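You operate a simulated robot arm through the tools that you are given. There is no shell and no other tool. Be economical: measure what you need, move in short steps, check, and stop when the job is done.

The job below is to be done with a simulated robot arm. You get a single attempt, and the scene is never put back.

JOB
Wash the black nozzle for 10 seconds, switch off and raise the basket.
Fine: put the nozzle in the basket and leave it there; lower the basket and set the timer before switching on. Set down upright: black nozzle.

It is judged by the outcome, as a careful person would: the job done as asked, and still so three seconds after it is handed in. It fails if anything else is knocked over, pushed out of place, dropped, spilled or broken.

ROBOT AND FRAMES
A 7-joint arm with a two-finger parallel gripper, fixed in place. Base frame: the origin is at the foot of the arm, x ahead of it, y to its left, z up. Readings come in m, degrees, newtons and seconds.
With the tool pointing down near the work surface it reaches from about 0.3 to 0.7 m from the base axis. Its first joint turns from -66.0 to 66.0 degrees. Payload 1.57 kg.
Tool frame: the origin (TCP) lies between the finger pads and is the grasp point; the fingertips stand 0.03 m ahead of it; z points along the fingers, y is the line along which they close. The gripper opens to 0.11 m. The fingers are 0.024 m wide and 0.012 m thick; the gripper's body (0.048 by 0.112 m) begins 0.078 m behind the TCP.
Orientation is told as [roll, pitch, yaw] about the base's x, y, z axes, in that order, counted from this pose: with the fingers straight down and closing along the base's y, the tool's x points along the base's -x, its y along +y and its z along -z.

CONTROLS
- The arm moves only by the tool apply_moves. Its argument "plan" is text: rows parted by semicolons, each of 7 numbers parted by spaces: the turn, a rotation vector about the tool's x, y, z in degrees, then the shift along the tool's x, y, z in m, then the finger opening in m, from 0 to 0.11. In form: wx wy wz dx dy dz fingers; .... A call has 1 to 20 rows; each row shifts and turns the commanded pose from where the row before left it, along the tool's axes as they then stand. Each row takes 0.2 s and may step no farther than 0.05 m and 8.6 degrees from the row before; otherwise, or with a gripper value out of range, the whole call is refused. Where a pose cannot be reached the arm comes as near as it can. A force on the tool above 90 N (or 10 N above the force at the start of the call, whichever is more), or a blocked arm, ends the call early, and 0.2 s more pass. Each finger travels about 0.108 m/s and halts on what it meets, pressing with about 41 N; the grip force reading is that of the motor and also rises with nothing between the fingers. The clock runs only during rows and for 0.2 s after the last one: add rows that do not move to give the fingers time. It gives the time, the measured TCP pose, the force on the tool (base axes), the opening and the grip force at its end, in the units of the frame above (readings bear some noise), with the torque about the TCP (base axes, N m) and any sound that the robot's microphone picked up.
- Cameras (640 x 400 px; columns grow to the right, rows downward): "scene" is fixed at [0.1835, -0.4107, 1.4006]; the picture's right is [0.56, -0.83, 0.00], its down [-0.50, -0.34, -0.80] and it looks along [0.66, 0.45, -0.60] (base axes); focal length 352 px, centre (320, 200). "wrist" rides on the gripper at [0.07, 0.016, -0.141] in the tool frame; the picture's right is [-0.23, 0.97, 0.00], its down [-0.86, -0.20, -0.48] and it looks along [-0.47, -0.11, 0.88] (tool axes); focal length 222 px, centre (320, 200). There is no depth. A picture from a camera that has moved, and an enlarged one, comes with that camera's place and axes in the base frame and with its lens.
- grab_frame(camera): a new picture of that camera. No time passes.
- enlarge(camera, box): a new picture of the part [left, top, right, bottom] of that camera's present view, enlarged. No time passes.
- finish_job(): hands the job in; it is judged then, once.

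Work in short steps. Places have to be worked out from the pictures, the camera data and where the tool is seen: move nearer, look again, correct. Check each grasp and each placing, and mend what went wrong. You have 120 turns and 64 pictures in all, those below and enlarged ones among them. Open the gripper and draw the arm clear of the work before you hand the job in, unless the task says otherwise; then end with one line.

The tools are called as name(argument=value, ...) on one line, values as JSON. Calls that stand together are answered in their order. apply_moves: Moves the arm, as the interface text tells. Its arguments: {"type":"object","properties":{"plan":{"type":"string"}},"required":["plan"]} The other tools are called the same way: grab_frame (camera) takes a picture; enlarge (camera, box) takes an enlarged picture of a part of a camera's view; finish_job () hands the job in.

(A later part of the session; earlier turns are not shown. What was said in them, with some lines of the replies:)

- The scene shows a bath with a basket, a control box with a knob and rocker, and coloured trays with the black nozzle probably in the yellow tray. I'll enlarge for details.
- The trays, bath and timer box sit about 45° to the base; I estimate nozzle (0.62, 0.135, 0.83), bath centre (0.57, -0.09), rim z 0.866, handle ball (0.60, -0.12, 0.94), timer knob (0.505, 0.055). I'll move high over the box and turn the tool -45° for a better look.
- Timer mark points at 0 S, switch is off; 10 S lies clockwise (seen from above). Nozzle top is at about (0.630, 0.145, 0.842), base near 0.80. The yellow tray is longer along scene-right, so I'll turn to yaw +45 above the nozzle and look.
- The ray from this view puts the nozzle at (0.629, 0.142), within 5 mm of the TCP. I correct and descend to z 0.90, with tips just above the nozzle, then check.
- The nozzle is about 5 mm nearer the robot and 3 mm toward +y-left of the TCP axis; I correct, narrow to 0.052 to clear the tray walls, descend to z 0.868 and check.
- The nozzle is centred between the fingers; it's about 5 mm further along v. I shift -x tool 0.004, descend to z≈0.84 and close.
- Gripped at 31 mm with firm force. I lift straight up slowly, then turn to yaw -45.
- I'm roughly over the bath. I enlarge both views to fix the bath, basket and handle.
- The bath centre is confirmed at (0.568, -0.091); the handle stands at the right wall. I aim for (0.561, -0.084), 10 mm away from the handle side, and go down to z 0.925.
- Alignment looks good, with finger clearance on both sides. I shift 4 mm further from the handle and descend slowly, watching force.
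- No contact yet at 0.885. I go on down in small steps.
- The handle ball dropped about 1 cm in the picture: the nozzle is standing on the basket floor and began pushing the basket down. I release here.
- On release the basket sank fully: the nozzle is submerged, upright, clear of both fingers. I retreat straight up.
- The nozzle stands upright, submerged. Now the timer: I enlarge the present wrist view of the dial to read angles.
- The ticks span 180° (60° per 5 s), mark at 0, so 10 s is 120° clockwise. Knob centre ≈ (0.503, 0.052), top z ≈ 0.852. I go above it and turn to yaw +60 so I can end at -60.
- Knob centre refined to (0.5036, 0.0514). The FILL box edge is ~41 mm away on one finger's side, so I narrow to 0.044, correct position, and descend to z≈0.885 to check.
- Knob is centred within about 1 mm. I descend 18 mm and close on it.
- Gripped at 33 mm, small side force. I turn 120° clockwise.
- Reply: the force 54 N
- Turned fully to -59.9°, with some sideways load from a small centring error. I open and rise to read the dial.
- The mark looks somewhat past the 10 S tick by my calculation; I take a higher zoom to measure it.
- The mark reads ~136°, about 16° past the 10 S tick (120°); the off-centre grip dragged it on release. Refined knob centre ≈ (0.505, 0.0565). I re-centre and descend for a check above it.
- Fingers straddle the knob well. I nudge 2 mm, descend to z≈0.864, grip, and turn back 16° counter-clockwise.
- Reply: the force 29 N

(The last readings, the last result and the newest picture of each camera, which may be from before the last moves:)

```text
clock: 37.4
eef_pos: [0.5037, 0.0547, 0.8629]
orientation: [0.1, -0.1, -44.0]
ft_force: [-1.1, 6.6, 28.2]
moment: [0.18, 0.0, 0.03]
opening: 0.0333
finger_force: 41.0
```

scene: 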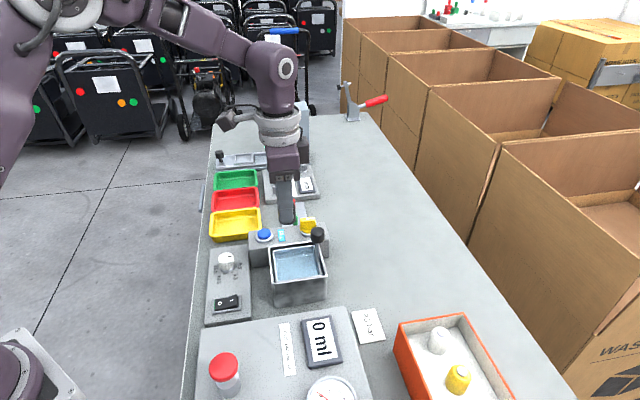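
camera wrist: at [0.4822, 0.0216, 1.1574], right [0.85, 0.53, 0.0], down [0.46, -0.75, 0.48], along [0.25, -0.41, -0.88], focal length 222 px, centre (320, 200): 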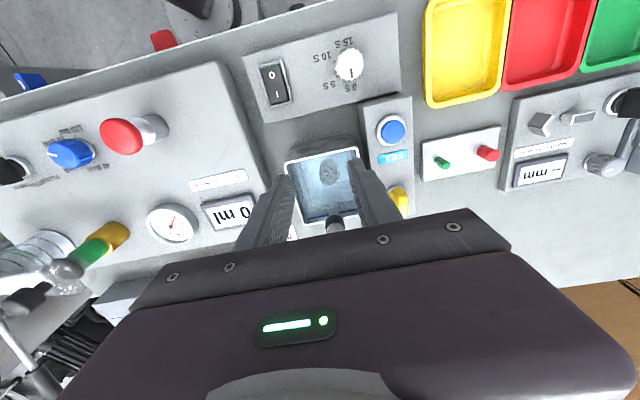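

Low side forces now. I open and rise to read the dial again.

apply_moves(plan="0 0 0 0 0 0 0.046; 0 0 0 0 0 0 0.046; 0 0 0 0 0 -0.02 0.046; 0 0 0 0 0 -0.04 0.046; 0 0 0 0 0 -0.04 0.046; 0 0 0 0 0 0 0.046")

enlarge(camera="wrist", box=[275, 115, 365, 170])

enlarge(camera="scene", box=[205, 240, 260, 290])

```text
clock: 38.8
eef_pos: [0.5048, 0.0537, 0.963]
orientation: [0.1, 0.0, -44.0]
ft_force: [0.2, -0.9, -0.4]
moment: [0.01, 0.02, -0.01]
opening: 0.046
finger_force: 0.1
```

```text
7.11 times, centred on (320, 142) of wrist
camera zoom: at [0.4672, 0.1132, 1.1043], right [0.84, 0.54, 0.0], down [0.48, -0.74, 0.48], along [0.26, -0.4, -0.88], focal length 1580 px, centre (320, 609)
```

zoom: 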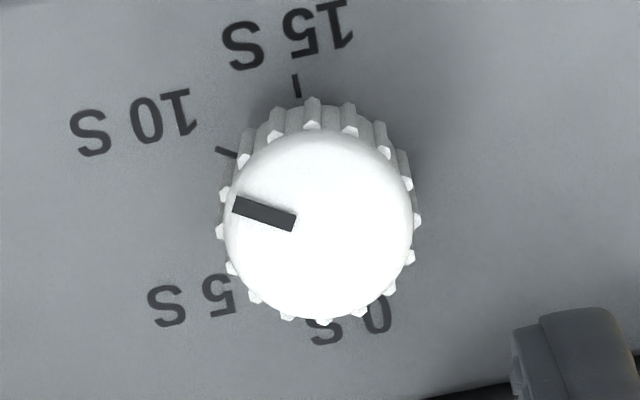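

```text
8.00 times, centred on (232, 265) of scene
camera zoom: at [0.1835, -0.4107, 1.4006], right [0.56, -0.83, 0.0], down [-0.5, -0.34, -0.8], along [0.66, 0.45, -0.6], focal length 2812 px, centre (1020, -320)
```

zoom: 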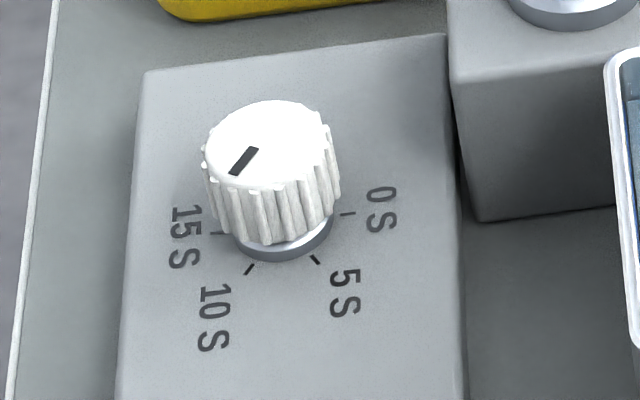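

Mark is now at 120°, parallel to the 10 S tick — timer set. Before switching on I'll verify the basket is fully lowered by lightly pressing the handle ball (now top ≈ z 0.915) with closed fingers; first I go above it.

apply_moves(plan="0 0 0 0 0 -0.04 0; 0 0 0 -0.0378 -0.0126 0 0; 0 0 0 -0.0378 -0.0126 0 0; 0 0 0 -0.0378 -0.0126 0 0; 0 0 0 -0.0378 -0.0126 0 0; 0 0 0 -0.0378 -0.0126 0 0; 0 0 0 0 0 0.03 0; 0 0 0 0 0 0 0")

enlarge(camera="scene", box=[260, 180, 370, 280])

enlarge(camera="wrist", box=[230, 80, 410, 210])

```text
clock: 40.6
eef_pos: [0.5968, -0.1234, 0.9732]
orientation: [0.0, 0.0, -44.0]
ft_force: [-0.4, -0.1, 0.4]
moment: [0.02, 0.0, 0.02]
opening: 0.0
finger_force: 21.5
```

```text
4.00 times, centred on (315, 230) of scene
camera zoom: at [0.1835, -0.4107, 1.4006], right [0.56, -0.83, 0.0], down [-0.5, -0.34, -0.8], along [0.66, 0.45, -0.6], focal length 1406 px, centre (340, 80)
```

zoom: 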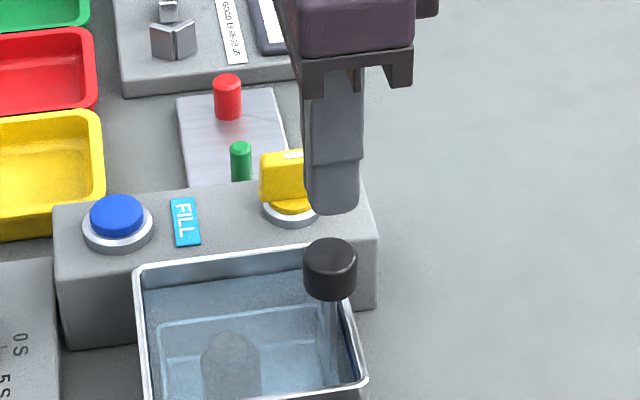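

```text
3.08 times, centred on (320, 145) of wrist
camera zoom: at [0.5597, -0.0641, 1.114], right [0.84, 0.54, 0.0], down [0.48, -0.74, 0.48], along [0.26, -0.4, -0.88], focal length 684 px, centre (320, 369)
```

zoom: 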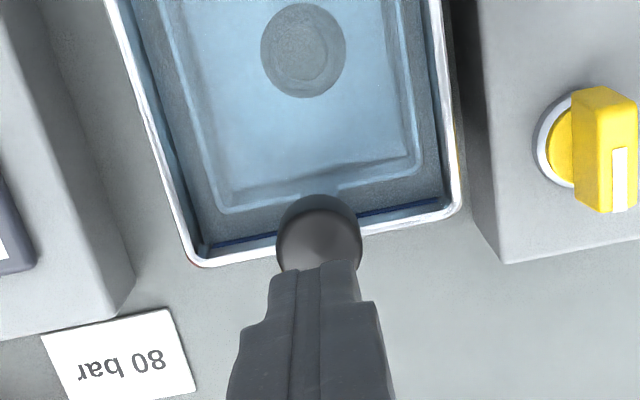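

The tip is ~6 mm beyond the ball centre; I correct and press gently in small steps.

apply_moves(plan="0 0 0 0.006 0 0.012 0; 0 0 0 0 0 0.008 0; 0 0 0 0 0 0.004 0; 0 0 0 0 0 0.003 0; 0 0 0 0 0 0 0")

apply_moves(plan="0 0 0 0 0 0.003 0; 0 0 0 0 0 0 0")

apply_moves(plan="0 0 0 0 0 0.003 0; 0 0 0 0 0 0 0")

```text
clock: 41.8
eef_pos: [0.5923, -0.1188, 0.9447]
orientation: [0.0, 0.0, -43.9]
ft_force: [0.7, -0.3, 0.4]
moment: [0.0, 0.02, 0.0]
opening: 0.0
finger_force: 21.1
```

```text
clock: 42.4
eef_pos: [0.5908, -0.1192, 0.9428]
orientation: [0.0, -0.1, -44.0]
ft_force: [-0.5, -0.7, 0.7]
moment: [0.01, -0.02, 0.02]
opening: 0.0
finger_force: 21.4
```

```text
clock: 43.0
eef_pos: [0.5918, -0.119, 0.9397]
orientation: [0.0, 0.0, -44.1]
ft_force: [0.0, -1.3, -0.7]
moment: [0.0, 0.0, -0.02]
opening: 0.0003
finger_force: 21.3
```

No contact yet; I keep stepping down.

apply_moves(plan="0 0 0 0 0 0.003 0; 0 0 0 0 0 0 0")

apply_moves(plan="0 0 0 0 0 0.003 0; 0 0 0 0 0 0 0")

enlarge(camera="scene", box=[260, 180, 370, 280])

```text
clock: 43.6
eef_pos: [0.5919, -0.1182, 0.9373]
orientation: [0.0, -0.2, -44.0]
ft_force: [-1.3, 0.2, 12.9]
moment: [0.02, 0.05, -0.05]
opening: 0.0
finger_force: 21.4
```

```text
clock: 44.2
eef_pos: [0.5906, -0.1183, 0.9366]
orientation: [0.1, -0.3, -44.0]
ft_force: [-6.7, 1.6, 55.9]
moment: [0.1, 0.17, -0.23]
opening: 0.0001
finger_force: 21.0
```

```text
4.00 times, centred on (315, 230) of scene
camera zoom: at [0.1822, -0.4104, 1.4008], right [0.56, -0.83, 0.0], down [-0.5, -0.34, -0.8], along [0.66, 0.45, -0.6], focal length 1406 px, centre (340, 80)
```

zoom: 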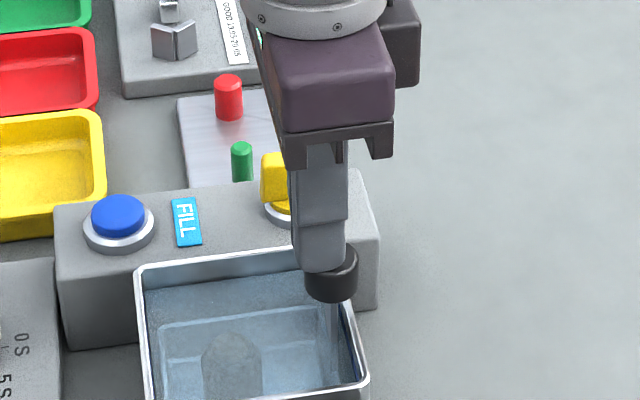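

The ball met a hard stop (56 N without moving): basket is fully down, top of ball at z 0.907. I rise and move to over the I end of the rocker, est. (0.4447, -0.0246, 0.828).

apply_moves(plan="0 0 0 0 0 -0.03 0; 0 0 0 0 0 -0.03 0; 0 0 0 0.0425 -0.0086 0 0; 0 0 0 0.0425 -0.0086 0 0; 0 0 0 0.0425 -0.0086 0 0; 0 0 0 0.0425 -0.0086 0 0; 0 0 0 0 0 0.03 0; 0 0 0 0 0 0.03 0; 0 0 0 0 0 0.03 0; 0 0 0 0 0 0 0")

enlarge(camera="wrist", box=[230, 100, 410, 230])

enlarge(camera="scene", box=[180, 240, 280, 330])

```text
clock: 46.4
eef_pos: [0.4469, -0.0258, 0.9026]
orientation: [-0.1, 0.0, -44.0]
ft_force: [-0.3, -0.7, 0.2]
moment: [0.03, 0.01, 0.02]
opening: 0.0
finger_force: 20.8
```

```text
3.08 times, centred on (320, 165) of wrist
camera zoom: at [0.4086, 0.0349, 1.0452], right [0.84, 0.54, 0.0], down [0.48, -0.74, 0.48], along [0.26, -0.4, -0.88], focal length 684 px, centre (320, 308)
```

zoom: 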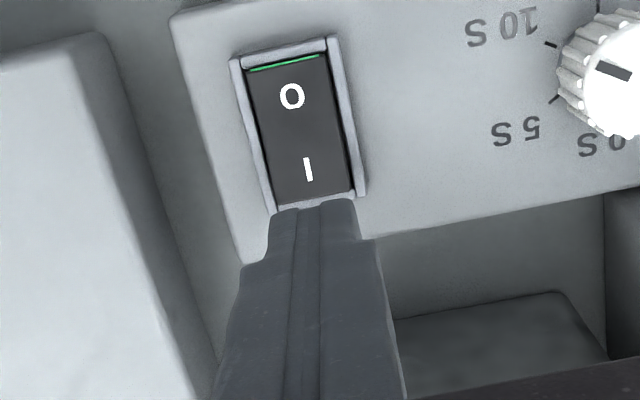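

```text
4.44 times, centred on (230, 285) of scene
camera zoom: at [0.1835, -0.4107, 1.4006], right [0.56, -0.83, 0.0], down [-0.5, -0.34, -0.8], along [0.66, 0.45, -0.6], focal length 1562 px, centre (720, -178)
```

zoom: 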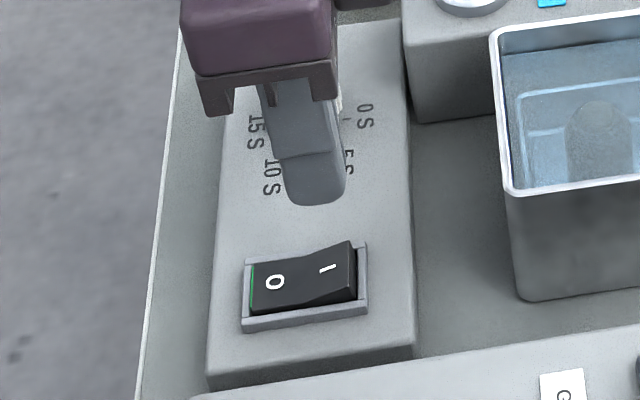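

The O end is pressed and I end raised (off). I shift 3.5 mm toward the I centre and press down in small steps.

apply_moves(plan="0 0 0 0.0035 -0.0006 0.015 0; 0 0 0 0 0 0.015 0; 0 0 0 0 0 0.008 0; 0 0 0 0 0 0 0")

apply_moves(plan="0 0 0 0 0 0.003 0; 0 0 0 0 0 0 0")

enlarge(camera="scene", box=[180, 240, 280, 330])

```text
clock: 47.4
eef_pos: [0.4448, -0.0241, 0.866]
orientation: [-0.1, 0.0, -44.0]
ft_force: [-0.5, 0.4, 0.4]
moment: [0.01, -0.07, 0.01]
opening: 0.0
finger_force: 21.0
```

```text
clock: 48.0
eef_pos: [0.442, -0.0241, 0.863]
orientation: [0.0, 0.0, -43.9]
ft_force: [0.3, -0.7, 0.1]
moment: [0.02, 0.01, -0.01]
opening: 0.0
finger_force: 20.5
```

```text
4.44 times, centred on (230, 285) of scene
camera zoom: at [0.1835, -0.4107, 1.4006], right [0.56, -0.83, 0.0], down [-0.5, -0.34, -0.8], along [0.66, 0.45, -0.6], focal length 1562 px, centre (720, -178)
```

zoom: 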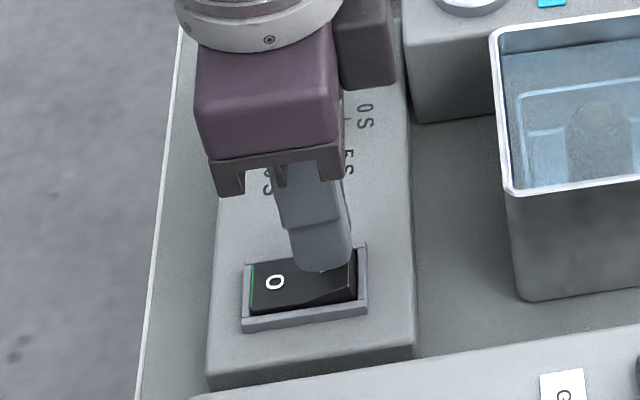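

Just above contact. I press on in 3 mm steps.

apply_moves(plan="0 0 0 0 0 0.003 0; 0 0 0 0 0 0.002 0; 0 0 0 0 0 0 0")

```text
clock: 48.8
eef_pos: [0.4424, -0.0235, 0.857]
orientation: [0.0, 0.0, -44.0]
ft_force: [0.1, 0.2, 0.6]
moment: [-0.01, -0.01, 0.0]
opening: 0.0
finger_force: 21.9
```

apply_moves(plan="0 0 0 0 0 0.003 0; 0 0 0 0 0 0 0")

```text
clock: 49.4
eef_pos: [0.4424, -0.0241, 0.8552]
orientation: [0.0, 0.0, -44.0]
ft_force: [0.3, 0.2, 1.0]
moment: [-0.04, -0.02, 0.01]
opening: 0.0
finger_force: 21.2
```

Slight force only; one more step.

apply_moves(plan="0 0 0 0 0 0.003 0; 0 0 0 0 0 0 0")

enlarge(camera="scene", box=[180, 240, 280, 330])

```text
clock: 50.0
eef_pos: [0.4418, -0.0223, 0.8518]
orientation: [0.0, 0.1, -44.1]
ft_force: [-0.9, -1.5, 15.4]
moment: [0.09, 0.18, 0.04]
opening: 0.0
finger_force: 20.9
```

```text
4.44 times, centred on (230, 285) of scene
camera zoom: at [0.1832, -0.4107, 1.4006], right [0.56, -0.83, 0.0], down [-0.5, -0.34, -0.8], along [0.66, 0.45, -0.6], focal length 1562 px, centre (720, -178)
```

zoom: 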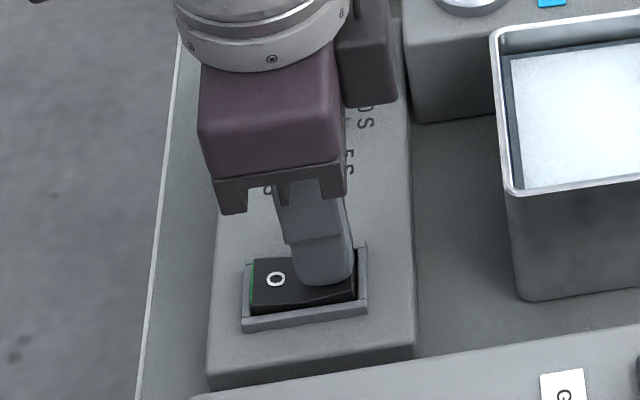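

The bath turned white and agitated: it's running, switched on at about 49.6–50.0. I lift, move to the O end and wait there just above it.

apply_moves(plan="0 0 0 0 0 -0.03 0; 0 0 0 0.0243 0 0 0; 0 0 0 0 0 0.014 0; 0 0 0 0 0 0 0")

enlarge(camera="wrist", box=[230, 100, 410, 230])

enlarge(camera="scene", box=[190, 220, 340, 330])

```text
clock: 51.0
eef_pos: [0.4251, -0.0062, 0.868]
orientation: [0.0, 0.0, -44.0]
ft_force: [0.3, 0.1, -0.1]
moment: [-0.01, -0.01, -0.02]
opening: 0.0002
finger_force: 21.2
```

```text
3.08 times, centred on (320, 165) of wrist
camera zoom: at [0.3874, 0.0534, 1.0096], right [0.84, 0.54, 0.0], down [0.48, -0.74, 0.48], along [0.26, -0.4, -0.88], focal length 684 px, centre (320, 308)
```

zoom: 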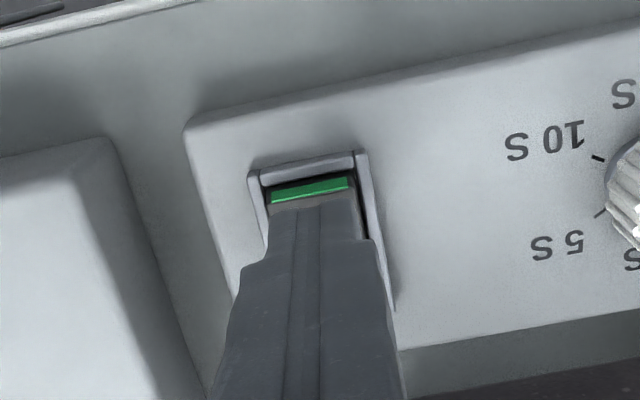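

```text
3.64 times, centred on (265, 275) of scene
camera zoom: at [0.1835, -0.4107, 1.4006], right [0.56, -0.83, 0.0], down [-0.5, -0.34, -0.8], along [0.66, 0.45, -0.6], focal length 1278 px, centre (520, -73)
```

zoom: 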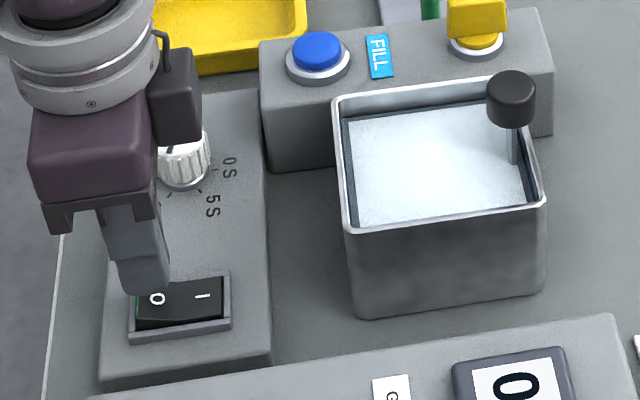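

Rocker is on I, bath churning. I wait above the O end.

apply_moves(plan="0 0 0 0 0 0 0; 0 0 0 0 0 0 0; 0 0 0 0 0 0 0; 0 0 0 0 0 0 0; 0 0 0 0 0 0 0; 0 0 0 0 0 0 0; 0 0 0 0 0 0 0; 0 0 0 0 0 0 0; 0 0 0 0 0 0 0; 0 0 0 0 0 0 0; 0 0 0 0 0 0 0; 0 0 0 0 0 0 0; 0 0 0 0 0 0 0; 0 0 0 0 0 0 0; 0 0 0 0 0 0 0; 0 0 0 0 0 0 0; 0 0 0 0 0 0 0; 0 0 0 0 0 0 0; 0 0 0 0 0 0 0; 0 0 0 0 0 0 0")

apply_moves(plan="0 0 0 0 0 0.006 0; 0 0 0 0 0 0 0; 0 0 0 0 0 0 0; 0 0 0 0 0 0 0; 0 0 0 0 0 0 0; 0 0 0 0 0 0 0; 0 0 0 0 0 0 0; 0 0 0 0 0 0 0; 0 0 0 0 0 0 0; 0 0 0 0 0 0 0; 0 0 0 0 0 0 0; 0 0 0 0 0 0 0; 0 0 0 0 0 0 0; 0 0 0 0 0 0 0; 0 0 0 0 0 0 0; 0 0 0 0 0 0 0; 0 0 0 0 0 0 0; 0 0 0 0 0 0 0")

```text
clock: 55.2
eef_pos: [0.4253, -0.0059, 0.8678]
orientation: [0.0, 0.0, -44.1]
ft_force: [0.1, -0.5, 1.0]
moment: [-0.02, 0.0, 0.03]
opening: 0.0001
finger_force: 21.4
```

```text
clock: 59.0
eef_pos: [0.4246, -0.0055, 0.8621]
orientation: [0.0, 0.0, -44.0]
ft_force: [0.1, -0.2, 0.6]
moment: [0.0, 0.02, 0.04]
opening: 0.0
finger_force: 21.5
```

Clock 59.0; I wait until 59.8 and see whether the timer has stopped the bath.

apply_moves(plan="0 0 0 0 0 0 0; 0 0 0 0 0 0 0; 0 0 0 0 0 0 0")

enlarge(camera="scene", box=[190, 220, 340, 330])

```text
clock: 59.8
eef_pos: [0.425, -0.0058, 0.8606]
orientation: [-0.1, 0.0, -44.0]
ft_force: [-0.4, -0.1, 0.5]
moment: [0.02, 0.01, 0.01]
opening: 0.0001
finger_force: 21.7
```

```text
3.64 times, centred on (265, 275) of scene
camera zoom: at [0.1835, -0.4107, 1.4006], right [0.56, -0.83, 0.0], down [-0.5, -0.34, -0.8], along [0.66, 0.45, -0.6], focal length 1278 px, centre (520, -73)
```

zoom: 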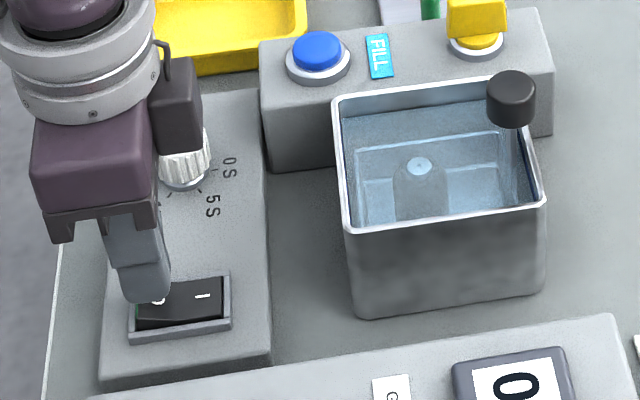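

The bath has stopped by itself and the nozzle tip looks clean. Now I press the O end to switch off.

apply_moves(plan="0 0 0 0 0 0.004 0; 0 0 0 0 0 0.003 0; 0 0 0 0 0 0.003 0; 0 0 0 0 0 0 0")

```text
clock: 60.8
eef_pos: [0.4246, -0.007, 0.8517]
orientation: [0.0, 0.1, -44.0]
ft_force: [-1.0, 1.6, 3.4]
moment: [0.09, 0.04, -0.01]
opening: 0.0
finger_force: 21.8
```

apply_moves(plan="0 0 0 0 0 0.0015 0; 0 0 0 0 0 0 0")

apply_moves(plan="0 0 0 0 0 -0.03 0; 0 0 0 0 0 -0.03 0; 0 0 0 0 0 -0.05 0; 0 0 0 0 0 -0.03 0.05; 0 0 0 0 0 0 0.05")

enlarge(camera="scene", box=[190, 220, 340, 330])

```text
clock: 61.4
eef_pos: [0.4253, -0.0064, 0.8527]
orientation: [0.2, -0.1, -44.0]
ft_force: [-9.7, 4.1, 81.5]
moment: [-0.64, -0.34, 0.32]
opening: 0.0002
finger_force: 21.6
```

```text
clock: 62.6
eef_pos: [0.4255, -0.0057, 0.994]
orientation: [0.0, 0.0, -44.0]
ft_force: [-0.7, 0.3, -0.2]
moment: [-0.01, -0.02, 0.01]
opening: 0.0498
finger_force: 0.1
```

```text
3.64 times, centred on (265, 275) of scene
camera zoom: at [0.1835, -0.4107, 1.4006], right [0.56, -0.83, 0.0], down [-0.5, -0.34, -0.8], along [0.66, 0.45, -0.6], focal length 1278 px, centre (520, -73)
```

zoom: 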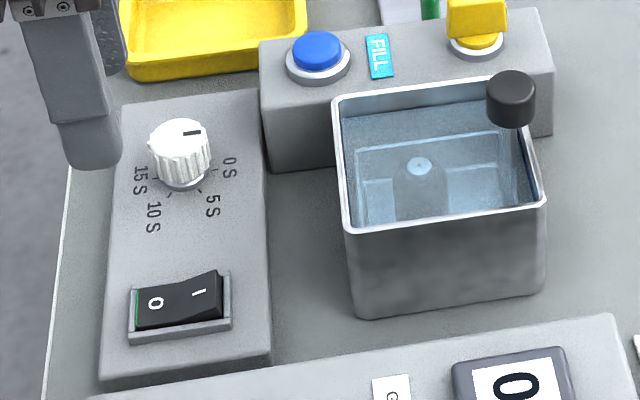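

Switched off (timer back at 0). Now to raise the basket I move above the handle ball (≈0.596, -0.120) with 0.05 opening and check.

apply_moves(plan="0 0 0 -0.0404 0.0073 0 0.05; 0 0 0 -0.0404 0.0073 0 0.05; 0 0 0 -0.0404 0.0073 0 0.05; 0 0 0 -0.0404 0.0073 0 0.05; 0 0 0 -0.0404 0.0073 0 0.05; 0 0 0 0 0 0.04 0.05; 0 0 0 0 0 0 0.05")

enlarge(camera="wrist", box=[230, 100, 410, 230])

```text
clock: 64.2
eef_pos: [0.5949, -0.1215, 0.9521]
orientation: [0.0, 0.0, -44.0]
ft_force: [-0.7, 0.0, -0.4]
moment: [0.03, -0.02, 0.02]
opening: 0.0503
finger_force: 0.0
```

```text
3.08 times, centred on (320, 165) of wrist
camera zoom: at [0.5572, -0.0617, 1.0927], right [0.84, 0.54, 0.0], down [0.48, -0.74, 0.48], along [0.26, -0.4, -0.88], focal length 684 px, centre (320, 308)
```

zoom: 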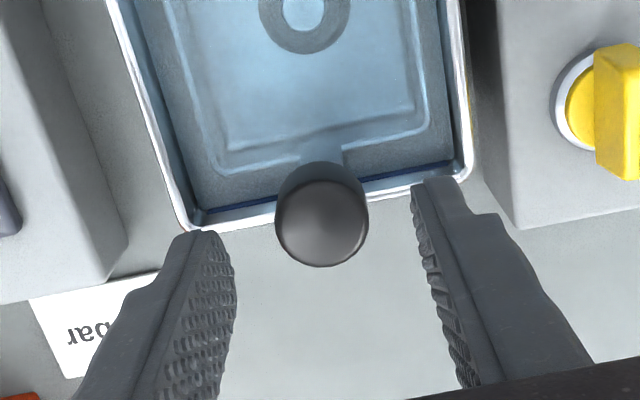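

The ball is centred between the fingers. I descend to z≈0.905 and grip it.

apply_moves(plan="0 0 0 -0.001 0.001 0.017 0.05; 0 0 0 0 0 0.015 0.05; 0 0 0 0 0 0.015 0.05; 0 0 0 0 0 0 0.05; 0 0 0 0 0 0 0.015; 0 0 0 0 0 0 0.015; 0 0 0 0 0 0 0.015")

enlarge(camera="scene", box=[250, 180, 360, 280])

```text
clock: 65.8
eef_pos: [0.5961, -0.1219, 0.9035]
orientation: [0.0, 0.1, -44.0]
ft_force: [-10.0, -9.0, -1.6]
moment: [0.24, -0.16, -0.07]
opening: 0.0273
finger_force: 38.1
```

```text
4.00 times, centred on (305, 230) of scene
camera zoom: at [0.1832, -0.4109, 1.4005], right [0.56, -0.83, 0.0], down [-0.5, -0.34, -0.8], along [0.66, 0.45, -0.6], focal length 1406 px, centre (380, 80)
```

zoom: 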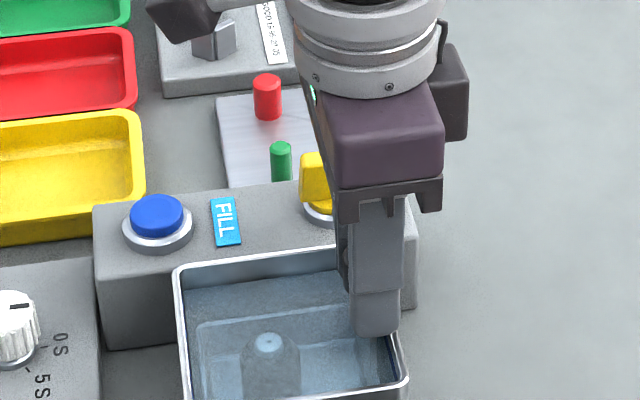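

Gripped. I ease the side load by 1 mm and raise the basket slowly.

apply_moves(plan="0 0 0 0 -0.001 -0.003 0.015; 0 0 0 0 0 -0.005 0.015; 0 0 0 0 0 -0.005 0.015; 0 0 0 0 0 -0.005 0.015; 0 0 0 0 0 -0.005 0.015; 0 0 0 0 0 -0.005 0.015; 0 0 0 0 0 -0.004 0.015; 0 0 0 0 0 0 0.015")

enlarge(camera="scene", box=[250, 180, 360, 280])

```text
clock: 67.6
eef_pos: [0.5964, -0.122, 0.937]
orientation: [0.0, 0.0, -44.0]
ft_force: [-12.6, -19.4, 2.2]
moment: [0.43, 0.07, -0.01]
opening: 0.0272
finger_force: 37.6
```

```text
4.00 times, centred on (305, 230) of scene
camera zoom: at [0.1831, -0.4112, 1.4005], right [0.56, -0.83, 0.0], down [-0.5, -0.34, -0.8], along [0.66, 0.45, -0.6], focal length 1406 px, centre (380, 80)
```

zoom: 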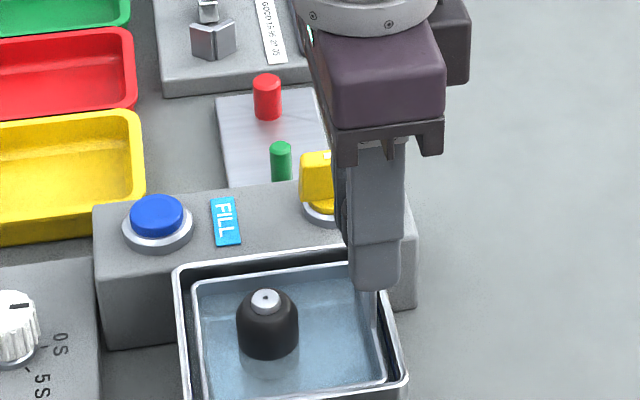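

Basket is up and the nozzle stands upright, clean. I lift 2–3 mm more to find the top stop before releasing.

apply_moves(plan="0 0 0 0 -0.001 -0.002 0.015; 0 0 0 0 0 0 0.015")

apply_moves(plan="0 0 0 0 -0.001 -0.002 0.015; 0 0 0 0 0 0 0.015")

```text
clock: 68.2
eef_pos: [0.5959, -0.1208, 0.9368]
orientation: [0.0, -0.1, -44.0]
ft_force: [-2.4, -19.9, -14.2]
moment: [-0.58, -0.2, 0.04]
opening: 0.0272
finger_force: 38.2
```

```text
clock: 68.8
eef_pos: [0.5941, -0.1215, 0.938]
orientation: [0.1, 0.1, -44.1]
ft_force: [5.2, -11.5, -24.8]
moment: [-0.15, 0.2, 0.05]
opening: 0.0277
finger_force: 37.7
```

The top stop is reached (z stays at 0.937, pull 25 N). I ease back 2 mm and open gently.

apply_moves(plan="0 0 0 0 0 0.002 0.015; 0 0 0 0 0 0 0.028; 0 0 0 0 0 0 0.036; 0 0 0 0 0 0 0.048; 0 0 0 0 0 0 0.048; 0 0 0 0 0 0 0.048")

enlarge(camera="scene", box=[250, 180, 360, 280])

```text
clock: 70.2
eef_pos: [0.5944, -0.1218, 0.9367]
orientation: [0.0, 0.0, -44.0]
ft_force: [0.3, 0.1, -0.5]
moment: [-0.01, 0.0, 0.01]
opening: 0.048
finger_force: 0.1
```

```text
4.00 times, centred on (305, 230) of scene
camera zoom: at [0.1835, -0.4107, 1.4006], right [0.56, -0.83, 0.0], down [-0.5, -0.34, -0.8], along [0.66, 0.45, -0.6], focal length 1406 px, centre (380, 80)
```

zoom: 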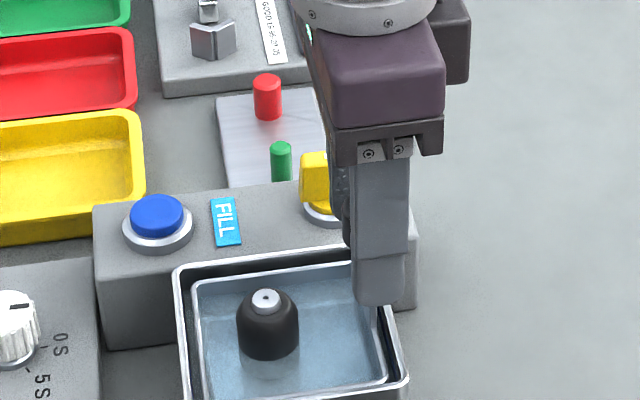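

The basket stays up. I withdraw straight up and back, wait, and check everything.

apply_moves(plan="0 0 0 0 0 -0.02 0.048; 0 0 0 0 0 -0.03 0.048; 0 0 0 0 0 -0.04 0.048; 0 0 0 0 0 -0.04 0.06; 0 0 0 0.04 0 0 0.08; 0 0 0 0.04 0 0 0.1; 0 0 0 0.04 0 0 0.11; 0 0 0 0.04 0 0 0.11; 0 0 0 0.03 0 0 0.11; 0 0 0 0 0 0 0.11; 0 0 0 0 0 0 0.11; 0 0 0 0 0 0 0.11; 0 0 0 0 0 0 0.11; 0 0 0 0 0 0 0.11")

enlarge(camera="scene", box=[190, 180, 350, 330])

grab_frame(camera="scene")

```text
clock: 73.2
eef_pos: [0.4587, 0.0105, 1.0652]
orientation: [0.0, 0.0, -43.9]
ft_force: [-0.7, 0.0, -0.1]
moment: [-0.01, 0.02, -0.01]
opening: 0.1099
finger_force: 0.0
```

```text
2.67 times, centred on (270, 255) of scene
camera zoom: at [0.1835, -0.4107, 1.4006], right [0.56, -0.83, 0.0], down [-0.5, -0.34, -0.8], along [0.66, 0.45, -0.6], focal length 937 px, centre (453, 53)
```

zoom: 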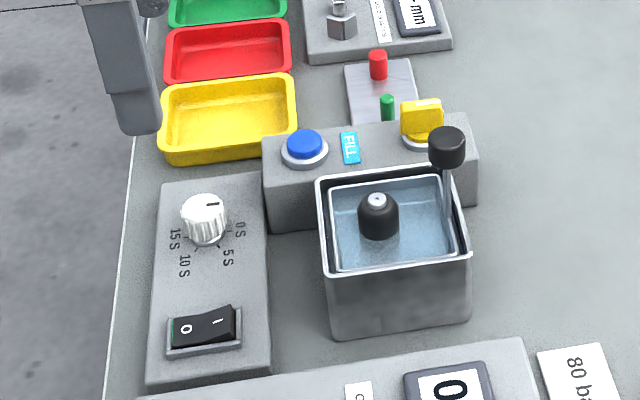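

```text
3 pictures are left
```

scene: 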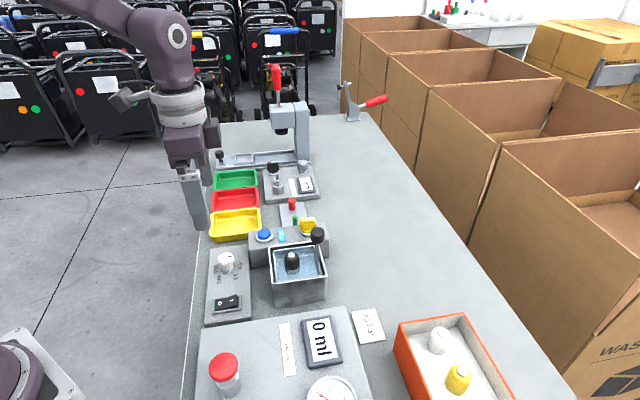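

Basket is raised, the nozzle is upright and clean inside it, the switch is off, nothing else has moved, and the arm is clear with the gripper open. I hand it in.

finish_job()

```text
The job is handed in.
```

The black nozzle was washed for 10 seconds (the timer stopped the bath), the machine is switched off, and the basket is raised with the nozzle standing upright in it.
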